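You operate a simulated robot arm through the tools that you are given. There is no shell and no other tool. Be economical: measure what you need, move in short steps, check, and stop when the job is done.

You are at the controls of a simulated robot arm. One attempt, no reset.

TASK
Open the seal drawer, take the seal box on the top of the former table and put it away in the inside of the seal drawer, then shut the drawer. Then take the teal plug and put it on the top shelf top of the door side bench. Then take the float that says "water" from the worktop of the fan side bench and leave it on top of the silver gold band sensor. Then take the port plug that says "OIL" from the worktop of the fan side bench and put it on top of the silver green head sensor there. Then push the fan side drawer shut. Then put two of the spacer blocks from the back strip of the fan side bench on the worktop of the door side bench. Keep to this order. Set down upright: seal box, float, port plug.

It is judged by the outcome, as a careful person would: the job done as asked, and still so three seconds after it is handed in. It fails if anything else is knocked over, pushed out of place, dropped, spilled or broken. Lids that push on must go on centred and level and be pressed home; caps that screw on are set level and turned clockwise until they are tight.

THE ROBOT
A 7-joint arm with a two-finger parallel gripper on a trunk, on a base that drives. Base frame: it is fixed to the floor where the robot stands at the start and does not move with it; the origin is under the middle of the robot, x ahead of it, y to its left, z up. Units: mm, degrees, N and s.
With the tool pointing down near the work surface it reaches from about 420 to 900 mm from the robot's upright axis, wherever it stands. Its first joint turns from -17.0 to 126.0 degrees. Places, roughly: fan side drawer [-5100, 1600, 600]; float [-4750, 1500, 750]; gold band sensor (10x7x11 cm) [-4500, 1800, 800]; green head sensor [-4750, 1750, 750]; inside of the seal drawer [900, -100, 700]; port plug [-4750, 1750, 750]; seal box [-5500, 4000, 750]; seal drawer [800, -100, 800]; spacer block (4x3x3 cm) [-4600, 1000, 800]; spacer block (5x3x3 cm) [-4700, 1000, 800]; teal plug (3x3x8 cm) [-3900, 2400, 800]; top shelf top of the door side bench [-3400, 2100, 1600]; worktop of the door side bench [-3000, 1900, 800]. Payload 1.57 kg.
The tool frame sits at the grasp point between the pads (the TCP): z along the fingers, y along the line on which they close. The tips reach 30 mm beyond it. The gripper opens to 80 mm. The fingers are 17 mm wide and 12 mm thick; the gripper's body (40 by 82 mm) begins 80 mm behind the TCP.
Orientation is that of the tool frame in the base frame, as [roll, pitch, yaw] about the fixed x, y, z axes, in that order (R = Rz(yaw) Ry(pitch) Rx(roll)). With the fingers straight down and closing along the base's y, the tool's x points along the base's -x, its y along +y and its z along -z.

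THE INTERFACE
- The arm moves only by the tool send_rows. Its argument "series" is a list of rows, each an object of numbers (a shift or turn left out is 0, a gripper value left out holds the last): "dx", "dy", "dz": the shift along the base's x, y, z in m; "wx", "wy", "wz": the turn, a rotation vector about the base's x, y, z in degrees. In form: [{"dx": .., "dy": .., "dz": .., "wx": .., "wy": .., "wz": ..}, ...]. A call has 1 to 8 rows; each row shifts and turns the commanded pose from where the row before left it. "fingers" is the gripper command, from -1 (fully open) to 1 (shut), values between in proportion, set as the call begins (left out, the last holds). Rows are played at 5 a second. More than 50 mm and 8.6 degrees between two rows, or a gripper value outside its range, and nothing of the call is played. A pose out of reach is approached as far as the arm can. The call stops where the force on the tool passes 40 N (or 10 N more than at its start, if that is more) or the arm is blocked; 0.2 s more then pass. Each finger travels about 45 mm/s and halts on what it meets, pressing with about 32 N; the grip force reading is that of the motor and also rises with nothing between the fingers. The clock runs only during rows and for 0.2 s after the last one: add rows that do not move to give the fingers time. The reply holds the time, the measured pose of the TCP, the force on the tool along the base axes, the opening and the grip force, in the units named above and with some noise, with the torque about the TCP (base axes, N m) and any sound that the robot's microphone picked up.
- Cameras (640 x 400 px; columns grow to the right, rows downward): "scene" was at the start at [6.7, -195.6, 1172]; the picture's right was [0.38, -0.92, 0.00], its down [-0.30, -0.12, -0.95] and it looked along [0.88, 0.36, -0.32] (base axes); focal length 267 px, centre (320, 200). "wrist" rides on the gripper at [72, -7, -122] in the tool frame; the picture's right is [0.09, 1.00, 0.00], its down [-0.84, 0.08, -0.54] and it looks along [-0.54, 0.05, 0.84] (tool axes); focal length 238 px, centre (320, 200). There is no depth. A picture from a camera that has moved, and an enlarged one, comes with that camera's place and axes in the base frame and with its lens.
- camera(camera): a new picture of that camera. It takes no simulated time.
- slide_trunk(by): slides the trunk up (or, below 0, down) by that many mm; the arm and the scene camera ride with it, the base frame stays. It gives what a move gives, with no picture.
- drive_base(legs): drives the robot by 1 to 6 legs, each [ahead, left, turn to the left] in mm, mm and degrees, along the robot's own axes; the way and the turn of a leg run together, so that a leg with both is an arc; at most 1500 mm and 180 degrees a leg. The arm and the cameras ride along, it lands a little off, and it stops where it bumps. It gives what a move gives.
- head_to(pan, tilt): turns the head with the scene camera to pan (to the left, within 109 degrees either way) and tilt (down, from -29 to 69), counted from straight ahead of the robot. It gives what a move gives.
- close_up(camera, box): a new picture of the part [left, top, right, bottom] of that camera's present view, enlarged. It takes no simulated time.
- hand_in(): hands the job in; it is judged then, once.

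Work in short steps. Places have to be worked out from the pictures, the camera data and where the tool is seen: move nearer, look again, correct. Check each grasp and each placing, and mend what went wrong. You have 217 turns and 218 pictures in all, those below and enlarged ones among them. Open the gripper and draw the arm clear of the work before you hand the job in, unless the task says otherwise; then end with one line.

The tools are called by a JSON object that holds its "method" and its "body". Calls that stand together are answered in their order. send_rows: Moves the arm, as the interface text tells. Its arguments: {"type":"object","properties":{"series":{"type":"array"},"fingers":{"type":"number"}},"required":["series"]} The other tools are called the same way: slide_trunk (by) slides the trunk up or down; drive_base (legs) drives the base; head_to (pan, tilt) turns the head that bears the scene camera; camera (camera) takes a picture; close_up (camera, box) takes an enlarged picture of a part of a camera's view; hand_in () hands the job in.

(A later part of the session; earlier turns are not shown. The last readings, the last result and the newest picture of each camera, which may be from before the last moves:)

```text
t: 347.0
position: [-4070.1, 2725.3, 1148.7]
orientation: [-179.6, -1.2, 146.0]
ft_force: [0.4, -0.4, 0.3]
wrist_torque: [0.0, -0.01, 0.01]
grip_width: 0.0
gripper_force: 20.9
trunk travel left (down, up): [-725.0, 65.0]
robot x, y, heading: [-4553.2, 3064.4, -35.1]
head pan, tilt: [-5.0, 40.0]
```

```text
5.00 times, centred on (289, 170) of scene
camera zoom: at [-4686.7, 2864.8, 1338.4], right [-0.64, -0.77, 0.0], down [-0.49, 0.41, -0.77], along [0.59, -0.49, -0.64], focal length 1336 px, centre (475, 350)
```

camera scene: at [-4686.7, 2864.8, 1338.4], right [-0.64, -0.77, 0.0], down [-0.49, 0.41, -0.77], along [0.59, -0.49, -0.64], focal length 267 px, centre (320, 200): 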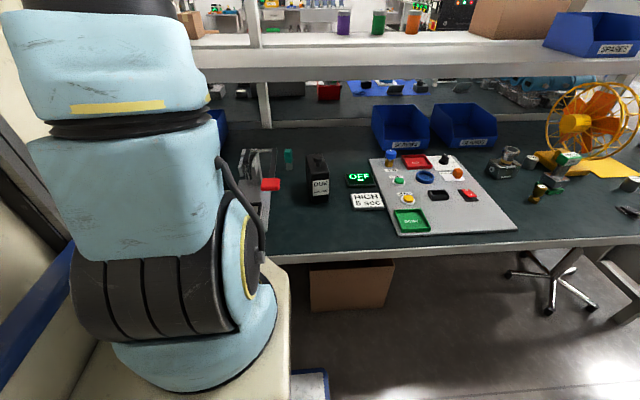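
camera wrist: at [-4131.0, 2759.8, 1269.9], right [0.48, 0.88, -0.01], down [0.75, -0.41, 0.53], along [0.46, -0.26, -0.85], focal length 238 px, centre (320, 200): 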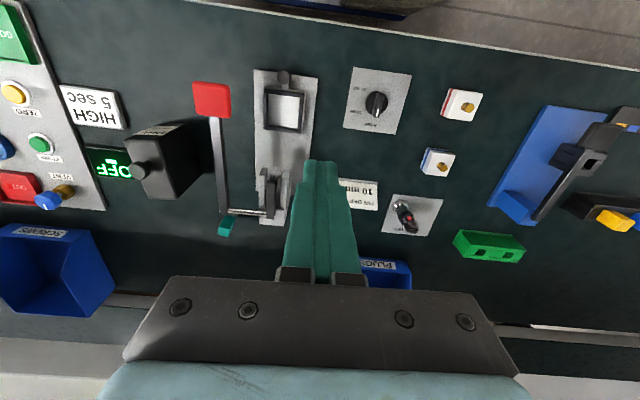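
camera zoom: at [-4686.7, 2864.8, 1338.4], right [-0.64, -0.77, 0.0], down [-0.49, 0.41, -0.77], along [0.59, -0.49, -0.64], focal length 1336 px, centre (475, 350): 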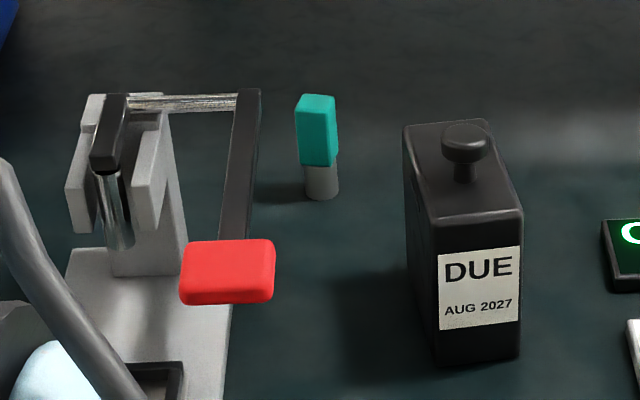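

The plug's top is at about (−3928, 2389, 841), so the bench top is z≈761. I close up 40 mm, open the gripper and tilt the tool about 30° while moving over it.

{"method": "drive_base", "body": {"legs": [[40, 0, 0]]}}

{"method": "send_rows", "body": {"series": [{"wz": 5}, {"wx": -3.6, "wy": -6.5}, {"wx": -3.6, "wy": -6.5}, {"wx": -3.6, "wy": -6.5}, {"wx": -3.6, "wy": -6.5}, {"dx": 0.013, "dy": -0.039}, {"dx": 0.013, "dy": -0.039}, {"dx": 0.013, "dy": -0.039}], "fingers": -0.3}}

{"method": "camera", "body": {"camera": "wrist"}}

```text
t: 347.9
position: [-4037.9, 2701.8, 1147.8]
orientation: [-179.5, -1.2, 146.0]
ft_force: [0.2, 0.7, -0.8]
wrist_torque: [0.02, -0.01, 0.02]
grip_width: 0.1
gripper_force: 21.2
trunk travel left (down, up): [-725.0, 65.0]
robot x, y, heading: [-4522.3, 3040.8, -35.0]
head pan, tilt: [-5.0, 40.0]
```

```text
t: 349.7
position: [-4000.9, 2584.1, 1150.0]
orientation: [-179.4, 28.6, 151.1]
ft_force: [-0.4, 0.3, 0.5]
wrist_torque: [0.0, 0.03, -0.02]
grip_width: 52.0
gripper_force: 0.0
trunk travel left (down, up): [-725.0, 65.0]
robot x, y, heading: [-4523.3, 3039.1, -34.9]
head pan, tilt: [-5.0, 40.0]
```

```text
114 pictures are left
camera wrist: at [-4109.4, 2639.0, 1220.2], right [0.41, 0.91, -0.05], down [0.46, -0.16, 0.88], along [0.79, -0.39, -0.48], focal length 238 px, centre (320, 200)
```

wrist: 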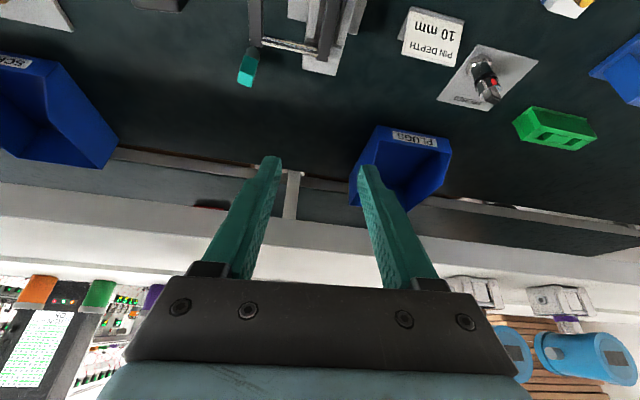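

The plug is in view; refined place ≈ (−3932, 2392). I move over it and descend to z≈960.

{"method": "send_rows", "body": {"series": [{"dx": 0.0138, "dy": -0.0384, "dz": -0.015}, {"dx": 0.0138, "dy": -0.0384, "dz": -0.015}, {"dx": 0.0138, "dy": -0.0384, "dz": -0.015}, {"dx": 0.0138, "dy": -0.0384, "dz": -0.015}, {"dx": 0.0138, "dy": -0.0384, "dz": -0.015}, {"dz": -0.045}, {"dz": -0.045}]}}

{"method": "camera", "body": {"camera": "wrist"}}

{"method": "camera", "body": {"camera": "scene"}}

```text
t: 351.3
position: [-3929.3, 2393.3, 985.2]
orientation: [-179.5, 28.7, 151.0]
ft_force: [0.3, 0.4, 0.2]
wrist_torque: [0.01, 0.0, 0.0]
grip_width: 52.0
gripper_force: 0.0
trunk travel left (down, up): [-725.0, 65.0]
robot x, y, heading: [-4521.9, 3042.2, -35.3]
head pan, tilt: [-5.0, 40.0]
```

```text
113 pictures are left
camera wrist: at [-4038.1, 2448.6, 1055.9], right [0.41, 0.91, -0.05], down [0.45, -0.16, 0.88], along [0.79, -0.39, -0.48], focal length 238 px, centre (320, 200)
```

wrist: 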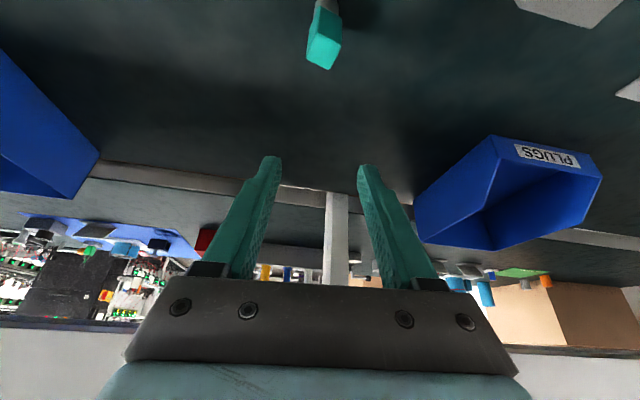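

```text
112 pictures are left
camera scene: at [-4654.5, 2842.4, 1338.4], right [-0.64, -0.77, 0.0], down [-0.49, 0.41, -0.77], along [0.59, -0.49, -0.64], focal length 267 px, centre (320, 200)
```

scene: 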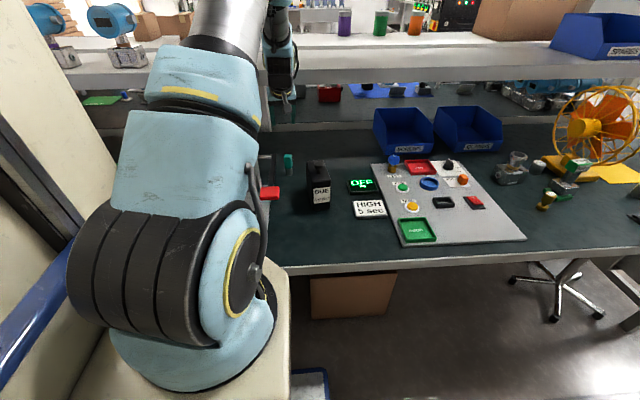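

The plug is straight under the fingers. I descend in two stages.

{"method": "send_rows", "body": {"series": [{"dz": -0.04}, {"dz": -0.04}, {"dz": -0.02}]}}

{"method": "camera", "body": {"camera": "wrist"}}

```text
t: 352.1
position: [-3928.6, 2393.5, 883.6]
orientation: [-179.5, 28.6, 151.1]
ft_force: [-0.2, 0.8, 0.2]
wrist_torque: [-0.02, -0.03, 0.01]
grip_width: 51.9
gripper_force: 0.0
trunk travel left (down, up): [-725.0, 65.0]
robot x, y, heading: [-4521.4, 3042.1, -34.9]
head pan, tilt: [-5.0, 40.0]
```

```text
111 pictures are left
camera wrist: at [-4037.9, 2448.5, 954.8], right [0.41, 0.91, -0.05], down [0.46, -0.16, 0.88], along [0.79, -0.39, -0.48], focal length 238 px, centre (320, 200)
```

wrist: 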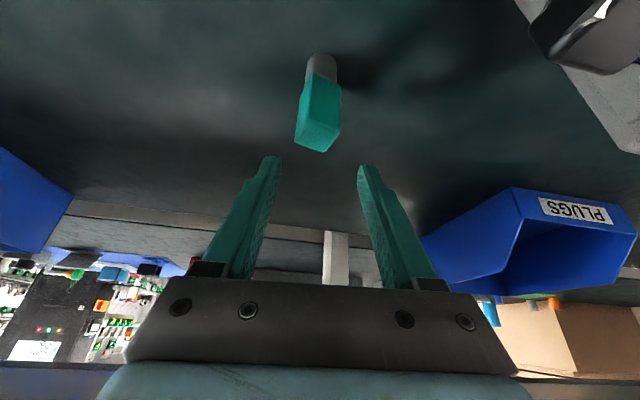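

Aligned. I go down to z≈818 and close.

{"method": "send_rows", "body": {"series": [{"dx": -0.002, "dz": -0.035}, {"dz": -0.03}]}}

{"method": "send_rows", "body": {"series": [{}, {}, {}, {}], "fingers": 1}}

{"method": "camera", "body": {"camera": "wrist"}}

```text
t: 352.7
position: [-3932.8, 2392.1, 817.1]
orientation: [-179.5, 28.6, 151.0]
ft_force: [0.1, 0.9, 0.5]
wrist_torque: [-0.02, -0.01, 0.01]
grip_width: 51.7
gripper_force: 0.0
trunk travel left (down, up): [-725.0, 65.0]
robot x, y, heading: [-4521.9, 3037.3, -35.1]
head pan, tilt: [-5.0, 40.0]
```

```text
t: 353.7
position: [-3932.3, 2391.8, 817.6]
orientation: [-179.5, 28.6, 151.1]
ft_force: [0.4, 0.1, 0.1]
wrist_torque: [0.0, -0.02, -0.01]
grip_width: 25.6
gripper_force: 31.8
trunk travel left (down, up): [-725.0, 65.0]
robot x, y, heading: [-4522.1, 3041.8, -34.7]
head pan, tilt: [-5.0, 40.0]
```

```text
110 pictures are left
camera wrist: at [-4041.0, 2447.0, 888.9], right [0.41, 0.91, -0.05], down [0.46, -0.16, 0.88], along [0.79, -0.39, -0.48], focal length 238 px, centre (320, 200)
```

wrist: 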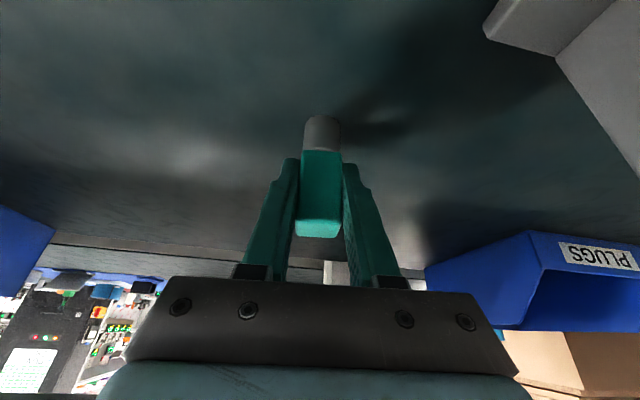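

Gripped on its flats (25.6 mm). I lift it clear above everything.

{"method": "send_rows", "body": {"series": [{"dz": 0.03}, {"dz": 0.045}, {"dz": 0.045}, {"dz": 0.045}, {"dz": 0.045}, {"dz": 0.045}, {"dz": 0.045}, {"dz": 0.045}]}}

{"method": "send_rows", "body": {"series": [{"dx": -0.03, "dy": 0.038}, {"dx": -0.03, "dy": 0.038}, {"dx": -0.03, "dy": 0.038}, {"dx": -0.03, "dy": 0.038}, {"dx": -0.02, "dy": 0.03}]}}

{"method": "camera", "body": {"camera": "wrist"}}

```text
t: 355.5
position: [-3930.8, 2394.0, 1165.4]
orientation: [-179.7, 28.5, 151.1]
ft_force: [-0.2, 0.0, -0.4]
wrist_torque: [0.06, 0.05, 0.03]
grip_width: 25.0
gripper_force: 32.0
trunk travel left (down, up): [-725.0, 65.0]
robot x, y, heading: [-4520.6, 3038.9, -35.1]
head pan, tilt: [-5.0, 40.0]
```

```text
t: 356.7
position: [-4069.7, 2572.2, 1162.0]
orientation: [-179.6, 28.6, 151.0]
ft_force: [-0.2, -0.5, -0.8]
wrist_torque: [0.04, -0.01, 0.01]
grip_width: 25.4
gripper_force: 32.3
trunk travel left (down, up): [-725.0, 65.0]
robot x, y, heading: [-4519.1, 3042.2, -35.0]
head pan, tilt: [-5.0, 40.0]
```

```text
109 pictures are left
camera wrist: at [-4179.2, 2628.0, 1233.4], right [0.42, 0.91, -0.05], down [0.45, -0.16, 0.88], along [0.79, -0.39, -0.48], focal length 238 px, centre (320, 200)
```

wrist: 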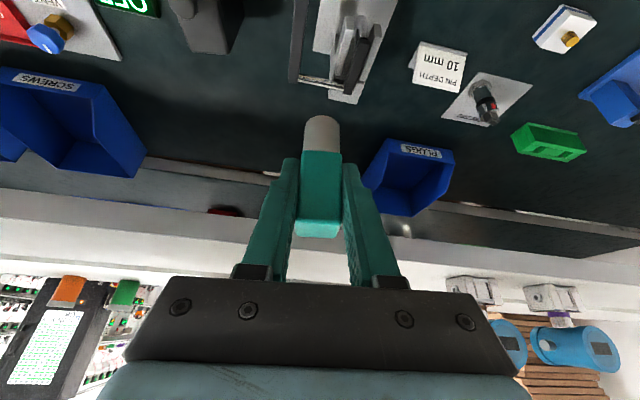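

I back off and strafe right to the side aisle, then turn to face the shelf's end.

{"method": "drive_base", "body": {"legs": [[-430, 0, 0], [0, -1300, 0], [0, -1300, 0], [0, 0, 90], [0, -850, 0]]}}

{"method": "head_to", "body": {"pan": -15, "tilt": 0}}

{"method": "camera", "body": {"camera": "scene"}}

```text
t: 379.4
position: [-5226.7, 1092.4, 1161.9]
orientation: [-179.6, 28.6, -121.4]
ft_force: [-0.6, 0.0, -0.7]
wrist_torque: [-0.01, -0.02, -0.02]
grip_width: 25.1
gripper_force: 31.5
trunk travel left (down, up): [-725.0, 65.0]
robot x, y, heading: [-5712.9, 661.0, 52.7]
head pan, tilt: [-5.0, 40.0]
```

```text
t: 380.4
position: [-5226.9, 1092.6, 1162.4]
orientation: [-179.4, 28.6, -121.5]
ft_force: [-0.4, -0.4, -1.4]
wrist_torque: [-0.02, 0.02, 0.04]
grip_width: 25.3
gripper_force: 31.8
trunk travel left (down, up): [-725.0, 65.0]
robot x, y, heading: [-5713.5, 661.8, 52.4]
head pan, tilt: [-15.0, 0.0]
```

```text
108 pictures are left
camera scene: at [-5508.6, 511.5, 1402.0], right [0.61, -0.79, 0.0], down [0.0, 0.0, -1.0], along [0.79, 0.61, 0.0], focal length 267 px, centre (320, 200)
```

scene: 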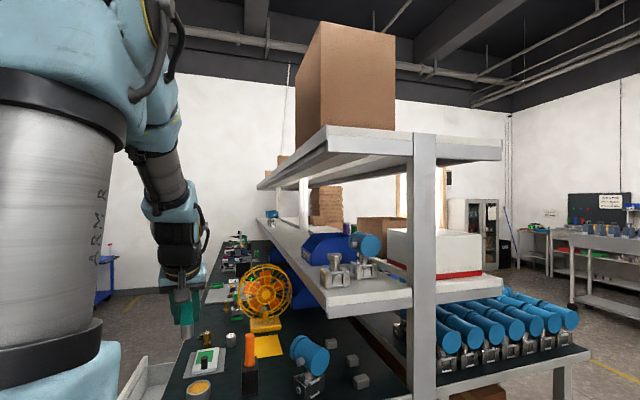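

I now see the shelf's end from the aisle: the top shelf is free on the door-side half (n ≈ −4100, l ≈ −1960). I raise the trunk and the arm above shelf height first.

{"method": "slide_trunk", "body": {"by": 65}}

{"method": "send_rows", "body": {"series": [{"dx": -0.009, "dy": -0.012, "dz": 0.045}, {"dx": -0.009, "dy": -0.012, "dz": 0.045}, {"dx": -0.009, "dy": -0.012, "dz": 0.045}, {"dx": -0.009, "dy": -0.012, "dz": 0.045}, {"dx": -0.009, "dy": -0.012, "dz": 0.045}, {"dx": -0.009, "dy": -0.012, "dz": 0.045}, {"dx": -0.009, "dy": -0.012, "dz": 0.045}, {"dx": -0.009, "dy": -0.012, "dz": 0.045}]}}

{"method": "send_rows", "body": {"series": [{"dz": 0.045}, {"dz": 0.045}, {"dz": 0.045}, {"dz": 0.03}]}}

{"method": "camera", "body": {"camera": "wrist"}}

```text
t: 381.5
position: [-5226.8, 1093.3, 1227.3]
orientation: [-179.5, 28.6, -121.5]
ft_force: [0.1, 0.1, -0.7]
wrist_torque: [0.01, 0.01, 0.02]
grip_width: 25.2
gripper_force: 31.8
trunk travel left (down, up): [-790.0, 0.0]
robot x, y, heading: [-5714.6, 662.3, 52.8]
head pan, tilt: [-15.0, 0.0]
```

```text
t: 383.3
position: [-5301.1, 995.1, 1587.4]
orientation: [-179.5, 28.6, -121.5]
ft_force: [0.7, -0.6, -0.5]
wrist_torque: [-0.03, -0.02, 0.01]
grip_width: 25.4
gripper_force: 32.4
trunk travel left (down, up): [-790.0, 0.0]
robot x, y, heading: [-5710.8, 661.5, 52.3]
head pan, tilt: [-15.0, 0.0]
```

```text
t: 384.3
position: [-5300.8, 993.5, 1728.0]
orientation: [-179.6, 28.6, -121.6]
ft_force: [0.7, -0.2, -0.8]
wrist_torque: [-0.05, 0.03, 0.03]
grip_width: 25.4
gripper_force: 31.8
out of reach, approached as far as the arm can: row 4
trunk travel left (down, up): [-790.0, 0.0]
robot x, y, heading: [-5714.4, 663.0, 52.5]
head pan, tilt: [-15.0, 0.0]
```

```text
107 pictures are left
camera wrist: at [-5360.1, 888.9, 1799.0], right [-0.89, 0.46, -0.05], down [0.18, 0.45, 0.88], along [0.42, 0.77, -0.48], focal length 238 px, centre (320, 200)
```

wrist: 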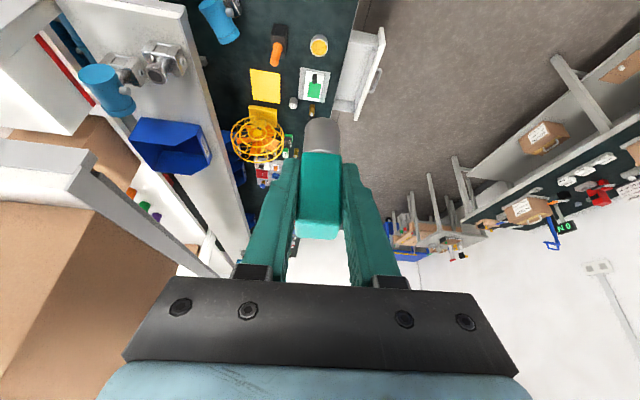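

High enough (z 1728). I strafe right to line up with the free half of the shelf.

{"method": "drive_base", "body": {"legs": [[0, -780, 2.5]]}}

{"method": "camera", "body": {"camera": "wrist"}}

{"method": "head_to", "body": {"pan": 0, "tilt": -10}}

{"method": "camera", "body": {"camera": "scene"}}

```text
t: 388.5
position: [-4688.0, 545.4, 1727.2]
orientation: [-179.4, 28.8, -119.4]
ft_force: [0.2, -0.2, -1.3]
wrist_torque: [-0.03, 0.0, 0.0]
grip_width: 25.5
gripper_force: 32.0
trunk travel left (down, up): [-790.0, 0.0]
robot x, y, heading: [-5088.2, 196.1, 54.3]
head pan, tilt: [-15.0, 0.0]
```

```text
106 pictures are left
camera wrist: at [-4743.2, 438.1, 1799.2], right [-0.9, 0.42, -0.05], down [0.16, 0.45, 0.88], along [0.39, 0.79, -0.48], focal length 238 px, centre (320, 200)
```

wrist: 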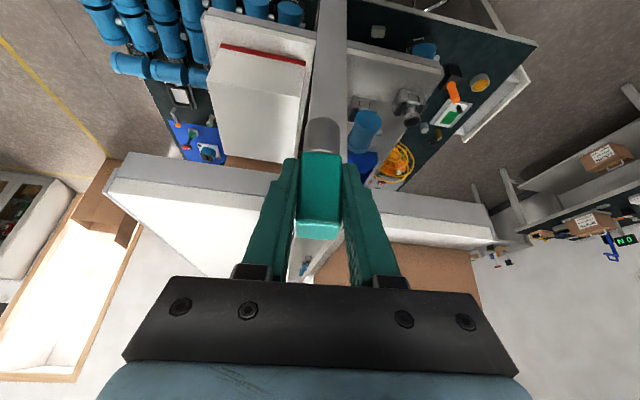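

```text
t: 389.2
position: [-4689.3, 545.7, 1728.1]
orientation: [-179.4, 28.7, -119.5]
ft_force: [-0.3, 0.1, -1.8]
wrist_torque: [-0.01, -0.01, 0.03]
grip_width: 25.4
gripper_force: 32.1
trunk travel left (down, up): [-790.0, 0.0]
robot x, y, heading: [-5085.6, 195.5, 54.3]
head pan, tilt: [0.0, -10.0]
```

```text
105 pictures are left
camera scene: at [-4897.9, 67.3, 1482.2], right [0.81, -0.58, 0.0], down [0.1, 0.14, -0.98], along [0.57, 0.8, 0.17], focal length 267 px, centre (320, 200)
```

scene: 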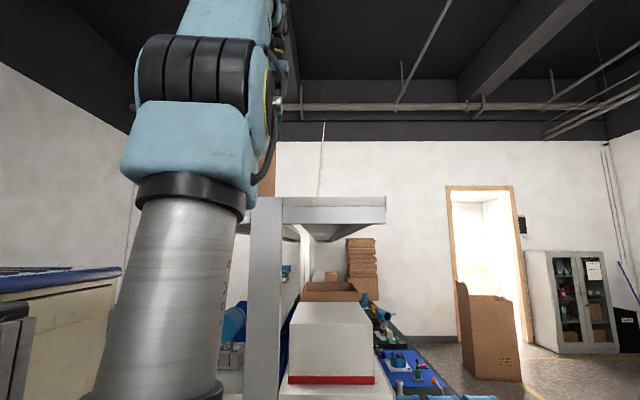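

The shelf top is about z 1626 with its end at l ≈ −1973. I move right 75 and ahead 320 so the plug comes over the free half.

{"method": "drive_base", "body": {"legs": [[0, -75, 0.7], [320, 0, 0]]}}

{"method": "camera", "body": {"camera": "wrist"}}

{"method": "camera", "body": {"camera": "scene"}}

```text
t: 392.0
position: [-4449.9, 772.0, 1728.3]
orientation: [-179.6, 28.7, -118.4]
ft_force: [-0.5, -0.3, -0.8]
wrist_torque: [0.03, -0.02, 0.02]
grip_width: 25.4
gripper_force: 32.1
trunk travel left (down, up): [-790.0, 0.0]
robot x, y, heading: [-4844.7, 420.2, 55.6]
head pan, tilt: [0.0, -10.0]
```

```text
104 pictures are left
camera wrist: at [-4502.4, 663.5, 1799.3], right [-0.91, 0.41, -0.05], down [0.15, 0.45, 0.88], along [0.38, 0.79, -0.48], focal length 238 px, centre (320, 200)
```

wrist: 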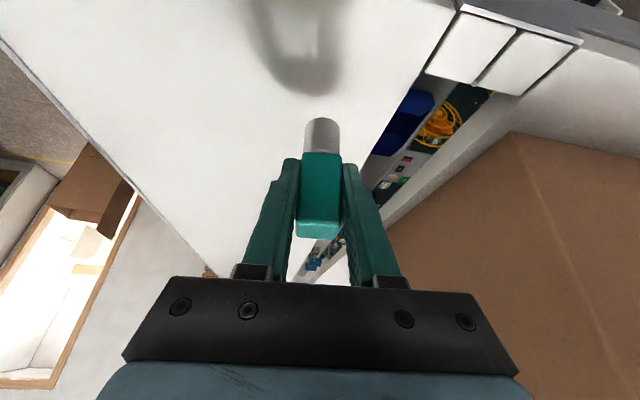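

```text
103 pictures are left
camera scene: at [-4651.3, 290.4, 1482.3], right [0.82, -0.57, 0.0], down [0.1, 0.14, -0.98], along [0.56, 0.81, 0.17], focal length 267 px, centre (320, 200)
```

scene: 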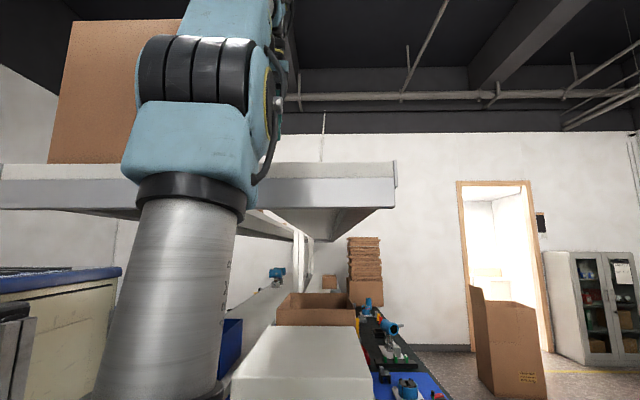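

Below is the door side bench's own top shelf strip (a gap separates it from the fan-side one). I shift a little toward its middle and lower gently until contact.

{"method": "send_rows", "body": {"series": [{"dx": 0.035, "dy": -0.024}, {"dz": -0.02}, {"dx": 0.017, "dy": 0.025}, {"dz": -0.008}]}}

{"method": "camera", "body": {"camera": "wrist"}}

```text
t: 393.0
position: [-4396.1, 773.7, 1700.0]
orientation: [-179.6, 28.6, -118.5]
ft_force: [0.1, 0.7, -0.8]
wrist_torque: [0.0, 0.04, 0.03]
grip_width: 25.1
gripper_force: 32.9
trunk travel left (down, up): [-790.0, 0.0]
robot x, y, heading: [-4844.3, 419.8, 55.6]
head pan, tilt: [0.0, -10.0]
```

```text
102 pictures are left
camera wrist: at [-4448.6, 665.7, 1771.3], right [-0.91, 0.41, -0.05], down [0.15, 0.46, 0.88], along [0.38, 0.79, -0.48], focal length 238 px, centre (320, 200)
```

wrist: 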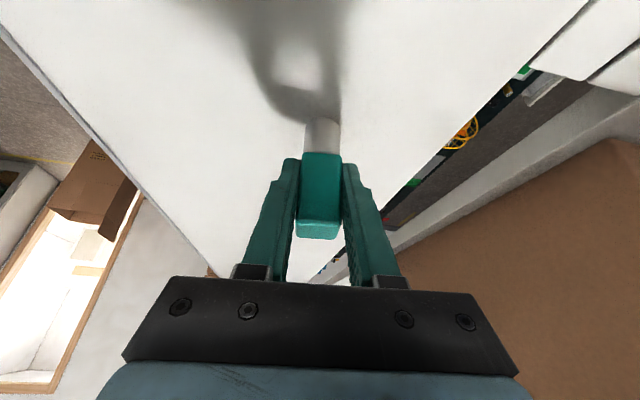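

Centered on the strip and nearly down. I lower in small steps until it touches.

{"method": "send_rows", "body": {"series": [{"dz": -0.005}, {"dz": -0.004}, {"dz": -0.003}, {"dz": -0.003}]}}

```text
t: 394.0
position: [-4399.0, 773.1, 1686.6]
orientation: [-179.4, 29.2, -118.5]
ft_force: [5.9, 3.7, 18.1]
wrist_torque: [0.33, -0.25, -0.05]
grip_width: 25.5
gripper_force: 32.3
trunk travel left (down, up): [-790.0, 0.0]
robot x, y, heading: [-4845.0, 419.8, 55.7]
head pan, tilt: [0.0, -10.0]
```

Contact at 18 N. I ease up a hair, open, and withdraw along the tool's axis.

{"method": "send_rows", "body": {"series": [{"dz": 0.001}, {}]}}

{"method": "send_rows", "body": {"series": [{}, {}], "fingers": -0.2}}

{"method": "camera", "body": {"camera": "wrist"}}

```text
t: 394.6
position: [-4398.0, 773.1, 1686.5]
orientation: [-179.4, 28.9, -118.6]
ft_force: [7.0, 2.2, 25.3]
wrist_torque: [0.39, -0.44, -0.07]
grip_width: 25.3
gripper_force: 32.0
trunk travel left (down, up): [-790.0, 0.0]
robot x, y, heading: [-4843.5, 418.0, 55.8]
head pan, tilt: [0.0, -10.0]
```

```text
t: 395.2
position: [-4397.5, 773.4, 1684.7]
orientation: [-179.6, 28.8, -118.5]
ft_force: [0.3, -0.3, 0.1]
wrist_torque: [0.02, 0.0, -0.03]
grip_width: 48.0
gripper_force: 0.0
trunk travel left (down, up): [-790.0, 0.0]
robot x, y, heading: [-4842.1, 420.9, 55.7]
head pan, tilt: [0.0, -10.0]
```

```text
101 pictures are left
camera wrist: at [-4450.7, 665.5, 1756.6], right [-0.91, 0.41, -0.05], down [0.16, 0.46, 0.88], along [0.38, 0.79, -0.48], focal length 238 px, centre (320, 200)
```

wrist: 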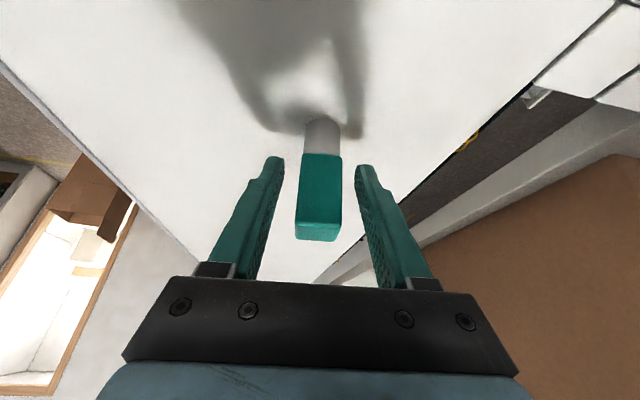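

The plug stands free on the shelf. I withdraw up and back, then back the base away and check it.

{"method": "send_rows", "body": {"series": [{"dx": -0.01, "dy": -0.018, "dz": 0.02}, {"dx": -0.01, "dy": -0.018, "dz": 0.02}, {"dx": -0.015, "dy": -0.028, "dz": 0.01}, {"dx": -0.015, "dy": -0.028}, {"dx": -0.015, "dy": -0.028}]}}

{"method": "drive_base", "body": {"legs": [[-280, 0, 0]]}}

{"method": "camera", "body": {"camera": "wrist"}}

```text
t: 396.4
position: [-4460.4, 649.2, 1730.7]
orientation: [-179.6, 29.1, -118.5]
ft_force: [-0.3, -1.3, -0.3]
wrist_torque: [0.09, 0.02, 0.04]
grip_width: 47.8
gripper_force: 0.1
out of reach, approached as far as the arm can: row 3
trunk travel left (down, up): [-790.0, 0.0]
robot x, y, heading: [-4845.6, 416.8, 55.3]
head pan, tilt: [0.0, -10.0]
```

```text
t: 398.4
position: [-4617.6, 426.1, 1730.8]
orientation: [-179.5, 28.9, -118.5]
ft_force: [0.0, -0.4, -0.3]
wrist_torque: [0.02, 0.01, 0.0]
grip_width: 48.1
gripper_force: 0.1
trunk travel left (down, up): [-790.0, 0.0]
robot x, y, heading: [-5000.7, 188.9, 55.5]
head pan, tilt: [0.0, -10.0]
```

```text
100 pictures are left
camera wrist: at [-4669.9, 317.4, 1801.0], right [-0.91, 0.41, -0.05], down [0.15, 0.45, 0.88], along [0.38, 0.79, -0.48], focal length 238 px, centre (320, 200)
```

wrist: 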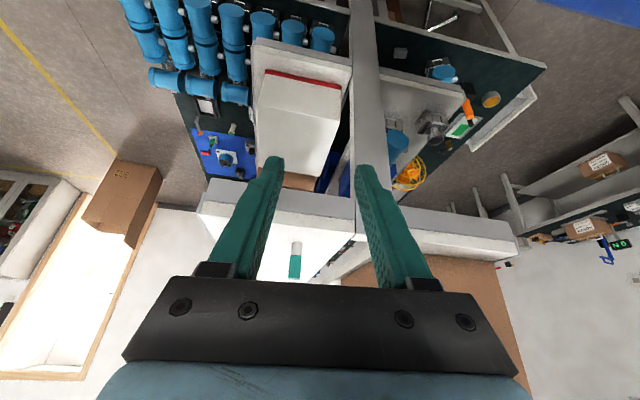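

The teal plug stands on the door side bench's top shelf. Now I bring the arm down and upright, and go back to the fan side for the float.

{"method": "send_rows", "body": {"series": [{"dz": -0.045, "wx": -6.2, "wy": 3.4}, {"dz": -0.045, "wx": -6.2, "wy": 3.4}, {"dz": -0.045, "wx": -6.2, "wy": 3.4}, {"dz": -0.045, "wx": -6.2, "wy": 3.4}, {"dz": -0.045, "wz": -6.5}, {"dz": -0.045}, {"dz": -0.045}, {"dz": -0.045}], "fingers": 1}}

{"method": "slide_trunk", "body": {"by": -190}}

{"method": "drive_base", "body": {"legs": [[0, 850, 0], [0, 820, 0], [0, 0, -90.5]]}}

```text
t: 400.2
position: [-4602.9, 438.9, 1415.3]
orientation: [-179.6, 0.6, -125.1]
ft_force: [0.4, -0.4, -0.2]
wrist_torque: [0.02, 0.01, 0.0]
grip_width: 0.1
gripper_force: 21.0
out of reach, approached as far as the arm can: row 6, 7, 8
trunk travel left (down, up): [-790.0, 0.0]
robot x, y, heading: [-4999.8, 186.9, 55.4]
head pan, tilt: [0.0, -10.0]
```

```text
t: 402.2
position: [-4603.0, 438.3, 1224.5]
orientation: [-179.5, 0.5, -125.1]
ft_force: [0.8, -0.3, 0.8]
wrist_torque: [0.0, 0.01, 0.01]
grip_width: 0.0
gripper_force: 21.4
trunk travel left (down, up): [-600.0, 190.0]
robot x, y, heading: [-4997.0, 193.3, 55.7]
head pan, tilt: [0.0, -10.0]
```

```text
t: 414.6
position: [-6140.3, 747.4, 1225.2]
orientation: [-179.6, 0.6, 143.0]
ft_force: [0.2, -0.1, -0.3]
wrist_torque: [0.0, 0.02, 0.0]
grip_width: 0.0
gripper_force: 21.1
trunk travel left (down, up): [-600.0, 190.0]
robot x, y, heading: [-6373.5, 1154.7, -36.6]
head pan, tilt: [0.0, -10.0]
```

I strafe left to stand just past the open drawer and look at the bench.

{"method": "drive_base", "body": {"legs": [[0, 800, 1.6], [0, 810, 0]]}}

{"method": "head_to", "body": {"pan": -5, "tilt": 25}}

{"method": "camera", "body": {"camera": "scene"}}

```text
t: 422.9
position: [-5201.2, 2067.2, 1225.9]
orientation: [-179.6, 0.6, 144.2]
ft_force: [-0.2, -0.1, 1.0]
wrist_torque: [-0.01, -0.01, 0.0]
grip_width: 0.1
gripper_force: 21.2
trunk travel left (down, up): [-600.0, 190.0]
robot x, y, heading: [-5441.2, 2468.8, -35.1]
head pan, tilt: [0.0, -10.0]
```

```text
t: 423.9
position: [-5201.2, 2067.2, 1224.7]
orientation: [-179.6, 0.6, 144.3]
ft_force: [-0.3, 0.6, 0.1]
wrist_torque: [0.01, 0.01, -0.02]
grip_width: 0.0
gripper_force: 21.3
trunk travel left (down, up): [-600.0, 190.0]
robot x, y, heading: [-5443.5, 2467.0, -35.4]
head pan, tilt: [-5.0, 25.0]
```

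```text
99 pictures are left
camera scene: at [-5570.7, 2265.1, 1236.7], right [-0.65, -0.76, 0.0], down [-0.32, 0.27, -0.91], along [0.69, -0.59, -0.42], focal length 267 px, centre (320, 200)
```

scene: 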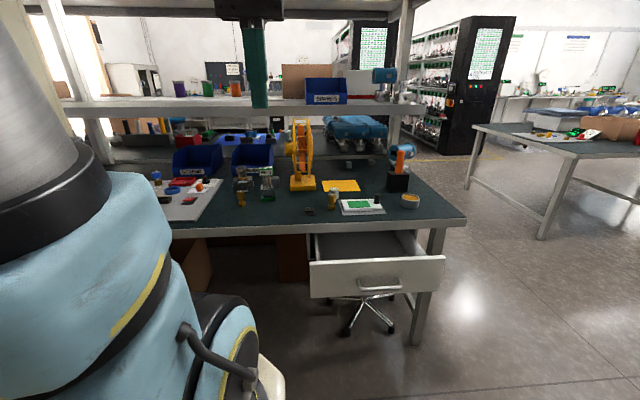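

{"method": "close_up", "body": {"camera": "scene", "box": [160, 140, 320, 240]}}

{"method": "close_up", "body": {"camera": "scene", "box": [290, 130, 450, 230]}}

```text
4.00 times, centred on (240, 190) of scene
camera zoom: at [-5570.7, 2265.1, 1236.7], right [-0.65, -0.76, 0.0], down [-0.32, 0.27, -0.91], along [0.69, -0.59, -0.42], focal length 1069 px, centre (640, 240)
```

zoom: 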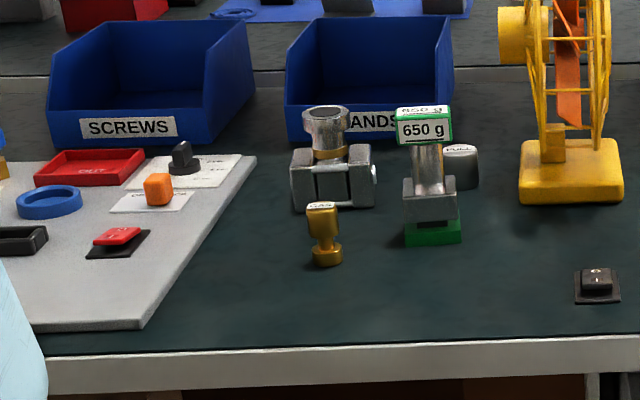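

```text
4.00 times, centred on (370, 180) of scene
camera zoom: at [-5570.7, 2265.1, 1236.7], right [-0.65, -0.76, 0.0], down [-0.32, 0.27, -0.91], along [0.69, -0.59, -0.42], focal length 1069 px, centre (120, 280)
```

zoom: 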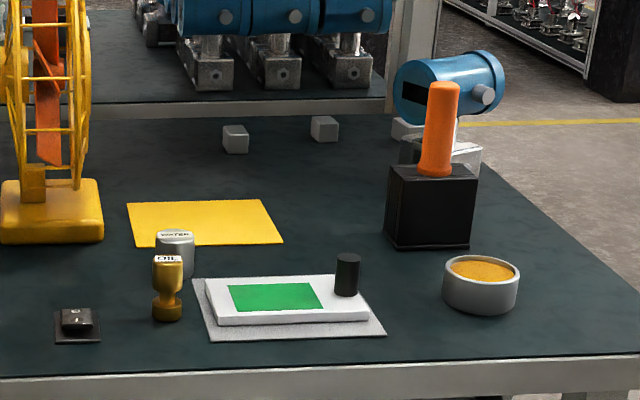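

I can tell the pieces: gold plugs "GAS" and "OIL", grey float "WATER" by the yellow sheet, the silver gold-band sensor, and the green-headed one. I come nearer, staying short of the open drawer, and look closer at the labels.

{"method": "drive_base", "body": {"legs": [[280, -90, 0]]}}

{"method": "head_to", "body": {"pan": -10, "tilt": 32}}

{"method": "close_up", "body": {"camera": "scene", "box": [180, 100, 420, 250]}}

{"method": "camera", "body": {"camera": "wrist"}}

```text
t: 425.9
position: [-5023.5, 1832.0, 1225.0]
orientation: [-179.7, 0.6, 144.5]
ft_force: [0.5, -0.7, 0.1]
wrist_torque: [0.0, -0.01, 0.0]
grip_width: 0.0
gripper_force: 22.1
trunk travel left (down, up): [-600.0, 190.0]
robot x, y, heading: [-5266.4, 2233.5, -35.1]
head pan, tilt: [-5.0, 25.0]
```

```text
t: 426.6
position: [-5023.4, 1832.2, 1225.2]
orientation: [-179.7, 0.7, 144.4]
ft_force: [0.6, -0.5, 0.6]
wrist_torque: [-0.01, 0.01, -0.04]
grip_width: 0.3
gripper_force: 21.4
trunk travel left (down, up): [-600.0, 190.0]
robot x, y, heading: [-5265.6, 2233.1, -35.2]
head pan, tilt: [-10.0, 32.0]
```

```text
2.67 times, centred on (300, 175) of scene
camera zoom: at [-5400.5, 2024.7, 1225.6], right [-0.71, -0.71, 0.0], down [-0.37, 0.38, -0.85], along [0.6, -0.6, -0.53], focal length 713 px, centre (373, 267)
```

zoom: 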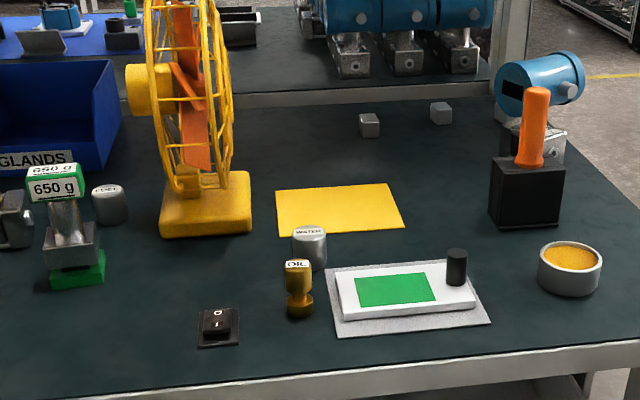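

```text
95 pictures are left
camera wrist: at [-5085.5, 1871.2, 1345.3], right [0.51, 0.86, -0.01], down [0.72, -0.42, 0.55], along [0.47, -0.28, -0.83], focal length 238 px, centre (320, 200)
```

wrist: 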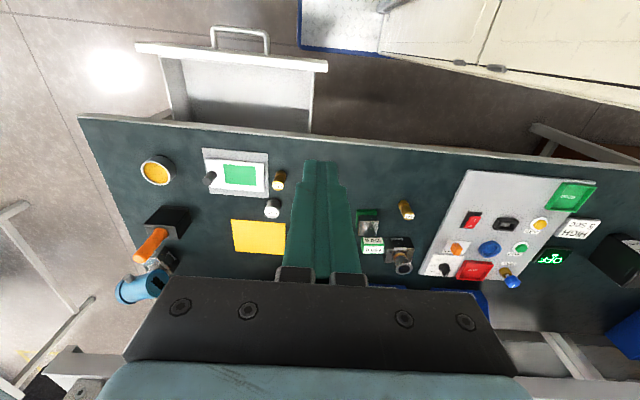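

The "WATER" float is at about (−4817, 1550), the other float says FUEL. I move the tool over it with a light tilt, fingers open.

{"method": "send_rows", "body": {"series": [{"dx": 0.0258, "dy": -0.0353, "dz": -0.015, "wz": 8}, {"dx": 0.0258, "dy": -0.0353, "dz": -0.015, "wz": 8}, {"dx": 0.0258, "dy": -0.0353, "dz": -0.015, "wx": -2.3, "wy": -6.3}, {"dx": 0.0258, "dy": -0.0353, "dz": -0.015, "wx": -2.3, "wy": -6.3}, {"dx": 0.0258, "dy": -0.0353, "dz": -0.015, "wx": -2.3, "wy": -6.3}, {"dx": 0.0258, "dy": -0.0353, "dz": -0.015}, {"dx": 0.0258, "dy": -0.0353, "dz": -0.015}, {"dx": 0.0258, "dy": -0.0353, "dz": -0.015}], "fingers": -0.6}}

{"method": "camera", "body": {"camera": "wrist"}}

```text
t: 428.4
position: [-4816.3, 1549.7, 1109.1]
orientation: [-179.4, 20.8, 160.4]
ft_force: [0.3, -0.3, 0.1]
wrist_torque: [-0.09, -0.02, -0.02]
grip_width: 63.9
gripper_force: 0.0
trunk travel left (down, up): [-600.0, 190.0]
robot x, y, heading: [-5266.1, 2233.3, -35.3]
head pan, tilt: [-10.0, 32.0]
```

```text
94 pictures are left
camera wrist: at [-4921.7, 1582.7, 1195.7], right [0.26, 0.97, -0.04], down [0.58, -0.12, 0.8], along [0.77, -0.23, -0.59], focal length 238 px, centre (320, 200)
```

wrist: 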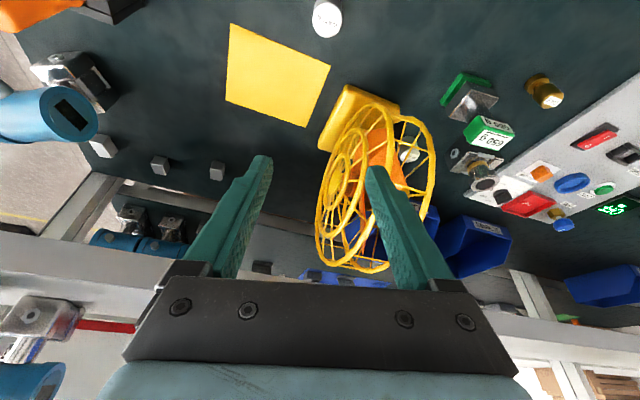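

The float lies right below. I descend to z≈870 and check the surroundings.

{"method": "send_rows", "body": {"series": [{"dz": -0.045}, {"dz": -0.045}, {"dz": -0.045}, {"dz": -0.045}, {"dz": -0.045}]}}

{"method": "camera", "body": {"camera": "wrist"}}

```text
t: 429.6
position: [-4816.6, 1550.6, 880.5]
orientation: [-179.4, 20.8, 160.5]
ft_force: [0.7, 0.4, -0.1]
wrist_torque: [0.0, 0.01, -0.02]
grip_width: 63.9
gripper_force: 0.0
trunk travel left (down, up): [-600.0, 190.0]
robot x, y, heading: [-5266.3, 2233.2, -35.4]
head pan, tilt: [-10.0, 32.0]
```

```text
93 pictures are left
camera wrist: at [-4922.1, 1583.4, 967.6], right [0.26, 0.97, -0.04], down [0.58, -0.12, 0.8], along [0.77, -0.23, -0.59], focal length 238 px, centre (320, 200)
```

wrist: 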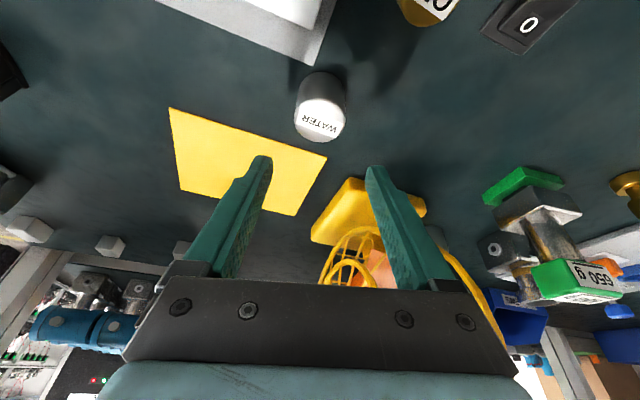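

"WATER" reads clearly. I descend around it and close.

{"method": "send_rows", "body": {"series": [{"dx": 0.003, "dy": -0.003, "dz": -0.035}, {"dz": -0.03}, {"dz": -0.015}]}}

{"method": "send_rows", "body": {"series": [{}, {}, {}], "fingers": 1}}

{"method": "camera", "body": {"camera": "wrist"}}

```text
t: 430.4
position: [-4813.4, 1548.2, 799.9]
orientation: [-179.4, 20.6, 160.4]
ft_force: [-0.7, 0.3, -1.6]
wrist_torque: [-0.02, -0.01, -0.02]
grip_width: 64.0
gripper_force: 0.2
trunk travel left (down, up): [-600.0, 190.0]
robot x, y, heading: [-5267.6, 2229.3, -34.9]
head pan, tilt: [-10.0, 32.0]
```

```text
t: 431.2
position: [-4813.8, 1547.9, 799.8]
orientation: [-179.4, 20.7, 160.4]
ft_force: [-0.1, -0.1, 0.1]
wrist_torque: [0.01, 0.0, 0.0]
grip_width: 39.9
gripper_force: 26.7
trunk travel left (down, up): [-600.0, 190.0]
robot x, y, heading: [-5270.2, 2230.2, -35.0]
head pan, tilt: [-10.0, 32.0]
```

```text
92 pictures are left
camera wrist: at [-4918.6, 1581.1, 887.3], right [0.26, 0.97, -0.04], down [0.58, -0.12, 0.8], along [0.77, -0.23, -0.6], focal length 238 px, centre (320, 200)
```

wrist: 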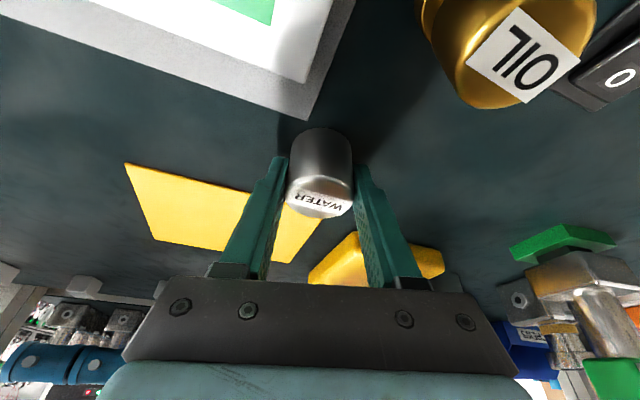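

Gripped (40 mm). I lift and draw back toward me, away from the fan.

{"method": "send_rows", "body": {"series": [{"dz": 0.02}, {"dz": 0.045}, {"dz": 0.045}, {"dz": 0.045}, {"dz": 0.045}, {"dx": -0.02, "dy": 0.014, "dz": 0.04}, {"dx": -0.025, "dy": 0.0175, "dz": 0.035}, {"dx": -0.035, "dy": 0.0245}]}}

{"method": "send_rows", "body": {"series": [{"dx": -0.04, "dy": 0.028}, {"dx": -0.04, "dy": 0.028}, {"dx": -0.04, "dy": 0.028}, {"dx": -0.04, "dy": 0.028}]}}

{"method": "camera", "body": {"camera": "wrist"}}

```text
t: 433.0
position: [-4891.9, 1605.4, 1074.2]
orientation: [-179.5, 20.7, 160.4]
ft_force: [-0.3, -0.6, -1.1]
wrist_torque: [0.01, 0.03, 0.01]
grip_width: 39.8
gripper_force: 32.3
trunk travel left (down, up): [-600.0, 190.0]
robot x, y, heading: [-5266.6, 2233.0, -35.1]
head pan, tilt: [-10.0, 32.0]
```

```text
t: 434.0
position: [-5055.3, 1715.0, 1077.9]
orientation: [-179.6, 20.7, 160.5]
ft_force: [0.9, -0.3, -1.2]
wrist_torque: [0.02, 0.02, 0.02]
grip_width: 39.9
gripper_force: 31.8
trunk travel left (down, up): [-600.0, 190.0]
robot x, y, heading: [-5265.1, 2227.6, -34.9]
head pan, tilt: [-10.0, 32.0]
```

```text
91 pictures are left
camera wrist: at [-5159.9, 1748.0, 1164.4], right [0.26, 0.97, -0.04], down [0.58, -0.12, 0.8], along [0.77, -0.23, -0.6], focal length 238 px, centre (320, 200)
```

wrist: 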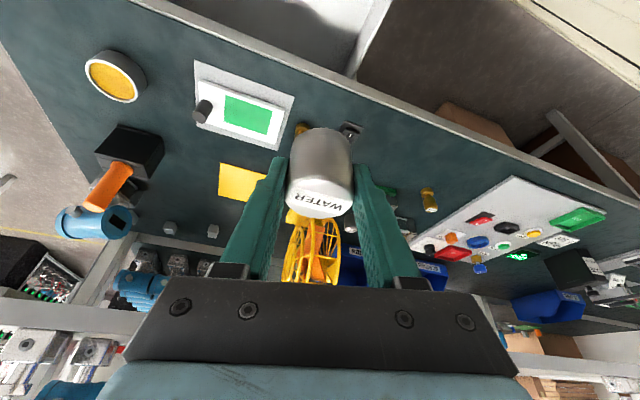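

Well held. I move left past the drawer and up to the bench.

{"method": "drive_base", "body": {"legs": [[0, 180, 0], [155, 0, 0]]}}

{"method": "head_to", "body": {"pan": 5, "tilt": 35}}

{"method": "camera", "body": {"camera": "scene"}}

{"method": "camera", "body": {"camera": "wrist"}}

```text
t: 436.5
position: [-4822.9, 1775.9, 1076.6]
orientation: [-179.4, 20.8, 160.2]
ft_force: [0.3, -1.1, -0.3]
wrist_torque: [0.01, 0.01, 0.03]
grip_width: 39.8
gripper_force: 32.0
trunk travel left (down, up): [-600.0, 190.0]
robot x, y, heading: [-5036.8, 2290.7, -35.3]
head pan, tilt: [-10.0, 32.0]
```

```text
t: 437.2
position: [-4822.5, 1775.5, 1077.1]
orientation: [-179.3, 20.7, 160.3]
ft_force: [0.2, -0.3, -0.8]
wrist_torque: [-0.02, -0.01, 0.01]
grip_width: 39.9
gripper_force: 32.3
trunk travel left (down, up): [-600.0, 190.0]
robot x, y, heading: [-5034.4, 2295.8, -35.0]
head pan, tilt: [5.0, 35.0]
```

```text
90 pictures are left
camera scene: at [-5155.2, 2105.0, 1220.9], right [-0.5, -0.86, 0.0], down [-0.5, 0.29, -0.82], along [0.71, -0.41, -0.57], focal length 267 px, centre (320, 200)
```

scene: 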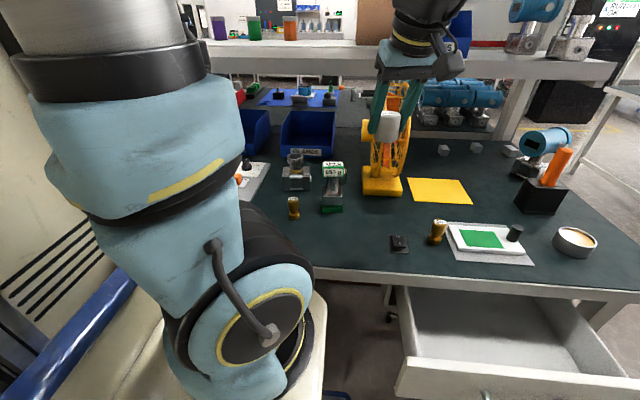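

```text
89 pictures are left
camera wrist: at [-4928.0, 1808.8, 1164.7], right [0.26, 0.97, -0.04], down [0.58, -0.12, 0.8], along [0.77, -0.23, -0.6], focal length 238 px, centre (320, 200)
```

wrist: 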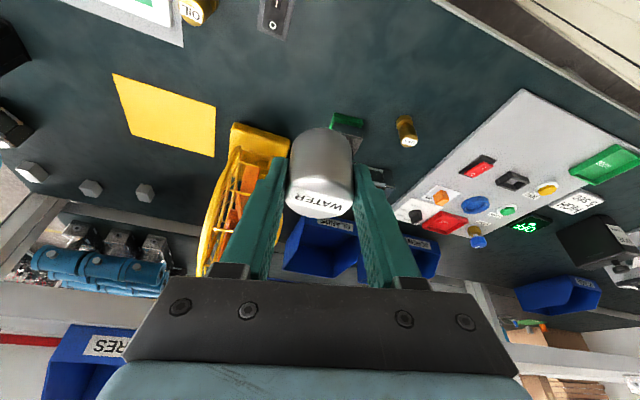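

I zoom in on the gold-band sensor to find its top.

{"method": "close_up", "body": {"camera": "scene", "box": [256, 135, 384, 215]}}

```text
5.00 times, centred on (320, 175) of scene
camera zoom: at [-5155.2, 2105.0, 1220.9], right [-0.5, -0.86, 0.0], down [-0.5, 0.29, -0.82], along [0.71, -0.41, -0.57], focal length 1336 px, centre (320, 325)
```

zoom: 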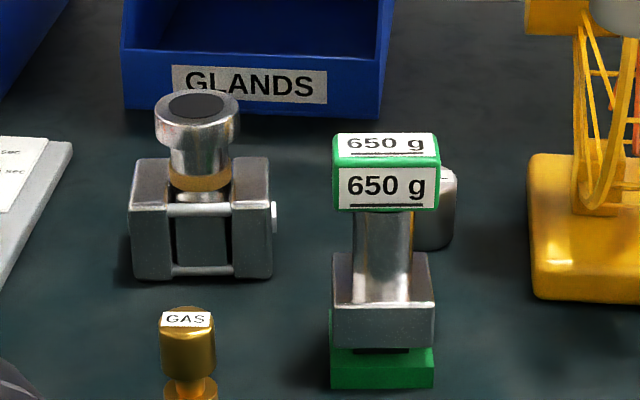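

The sensor's dark round seat is centred at about (−4485, 1801), top z≈871. I carry the float above it.

{"method": "send_rows", "body": {"series": [{"dx": 0.042, "dy": 0.0032}, {"dx": 0.042, "dy": 0.0032}, {"dx": 0.042, "dy": 0.0032}, {"dx": 0.042, "dy": 0.0032}, {"dx": 0.042, "dy": 0.0032}, {"dx": 0.042, "dy": 0.0032}, {"dx": 0.042, "dy": 0.0032}, {"dx": 0.042, "dy": 0.0032}]}}

{"method": "send_rows", "body": {"series": [{"dz": -0.04}, {"dz": -0.04}, {"dz": -0.04}]}}

{"method": "camera", "body": {"camera": "wrist"}}

{"method": "close_up", "body": {"camera": "scene", "box": [240, 110, 368, 190]}}

```text
t: 439.1
position: [-4485.5, 1802.5, 1078.0]
orientation: [-179.5, 20.6, 160.3]
ft_force: [-0.6, -0.4, -0.7]
wrist_torque: [-0.03, -0.03, 0.0]
grip_width: 39.9
gripper_force: 32.0
trunk travel left (down, up): [-600.0, 190.0]
robot x, y, heading: [-5035.8, 2290.8, -35.2]
head pan, tilt: [5.0, 35.0]
```

```text
t: 439.9
position: [-4485.9, 1802.3, 956.7]
orientation: [-179.4, 20.7, 160.3]
ft_force: [0.0, -0.2, 0.1]
wrist_torque: [-0.02, -0.01, -0.02]
grip_width: 40.0
gripper_force: 31.6
trunk travel left (down, up): [-600.0, 190.0]
robot x, y, heading: [-5034.0, 2290.4, -35.2]
head pan, tilt: [5.0, 35.0]
```

```text
87 pictures are left
camera wrist: at [-4591.3, 1835.5, 1044.3], right [0.26, 0.97, -0.04], down [0.58, -0.12, 0.8], along [0.77, -0.23, -0.6], focal length 238 px, centre (320, 200)
```

wrist: 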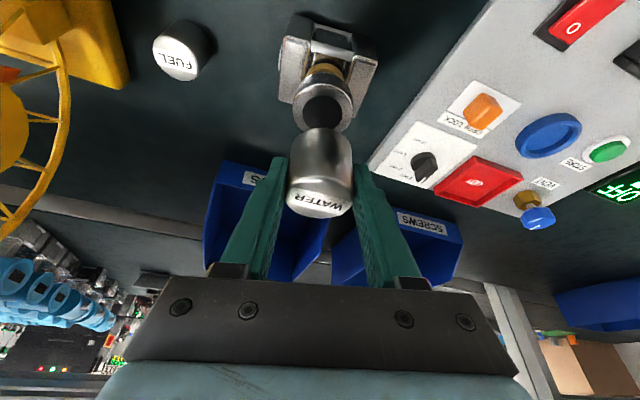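

```text
5.00 times, centred on (304, 150) of scene
camera zoom: at [-5155.3, 2105.3, 1220.9], right [-0.5, -0.86, 0.0], down [-0.5, 0.29, -0.82], along [0.71, -0.41, -0.57], focal length 1336 px, centre (400, 450)
```

zoom: 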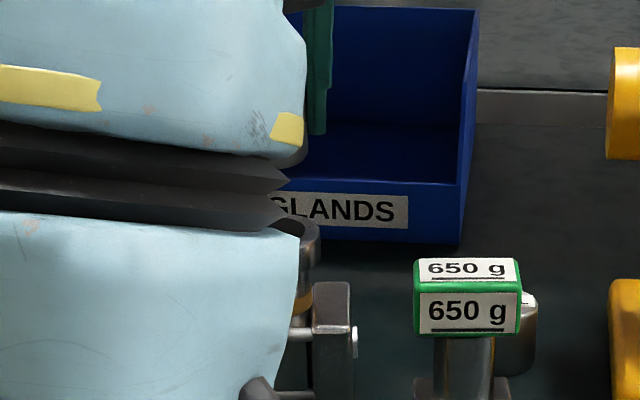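

The seat lines up with the float's axis. I lower most of the way and look again.

{"method": "send_rows", "body": {"series": [{"dz": -0.02}, {"dz": -0.012}]}}

{"method": "camera", "body": {"camera": "wrist"}}

```text
t: 440.4
position: [-4486.6, 1800.9, 925.7]
orientation: [-179.4, 20.7, 160.4]
ft_force: [0.4, 0.0, -0.9]
wrist_torque: [-0.02, 0.01, 0.02]
grip_width: 39.9
gripper_force: 32.4
trunk travel left (down, up): [-600.0, 190.0]
robot x, y, heading: [-5037.9, 2293.6, -35.1]
head pan, tilt: [5.0, 35.0]
```

```text
85 pictures are left
camera wrist: at [-4592.0, 1834.2, 1012.5], right [0.26, 0.97, -0.04], down [0.58, -0.12, 0.8], along [0.77, -0.23, -0.6], focal length 238 px, centre (320, 200)
```

wrist: 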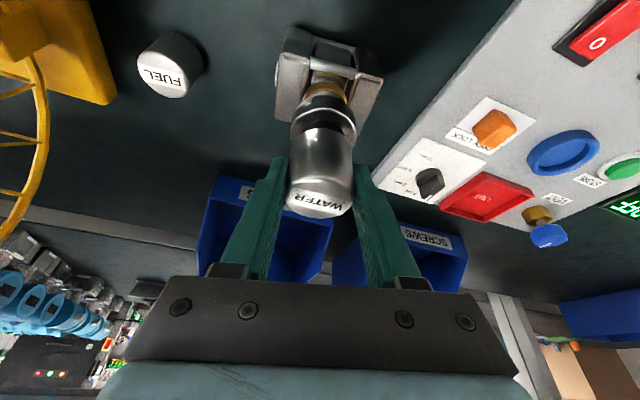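

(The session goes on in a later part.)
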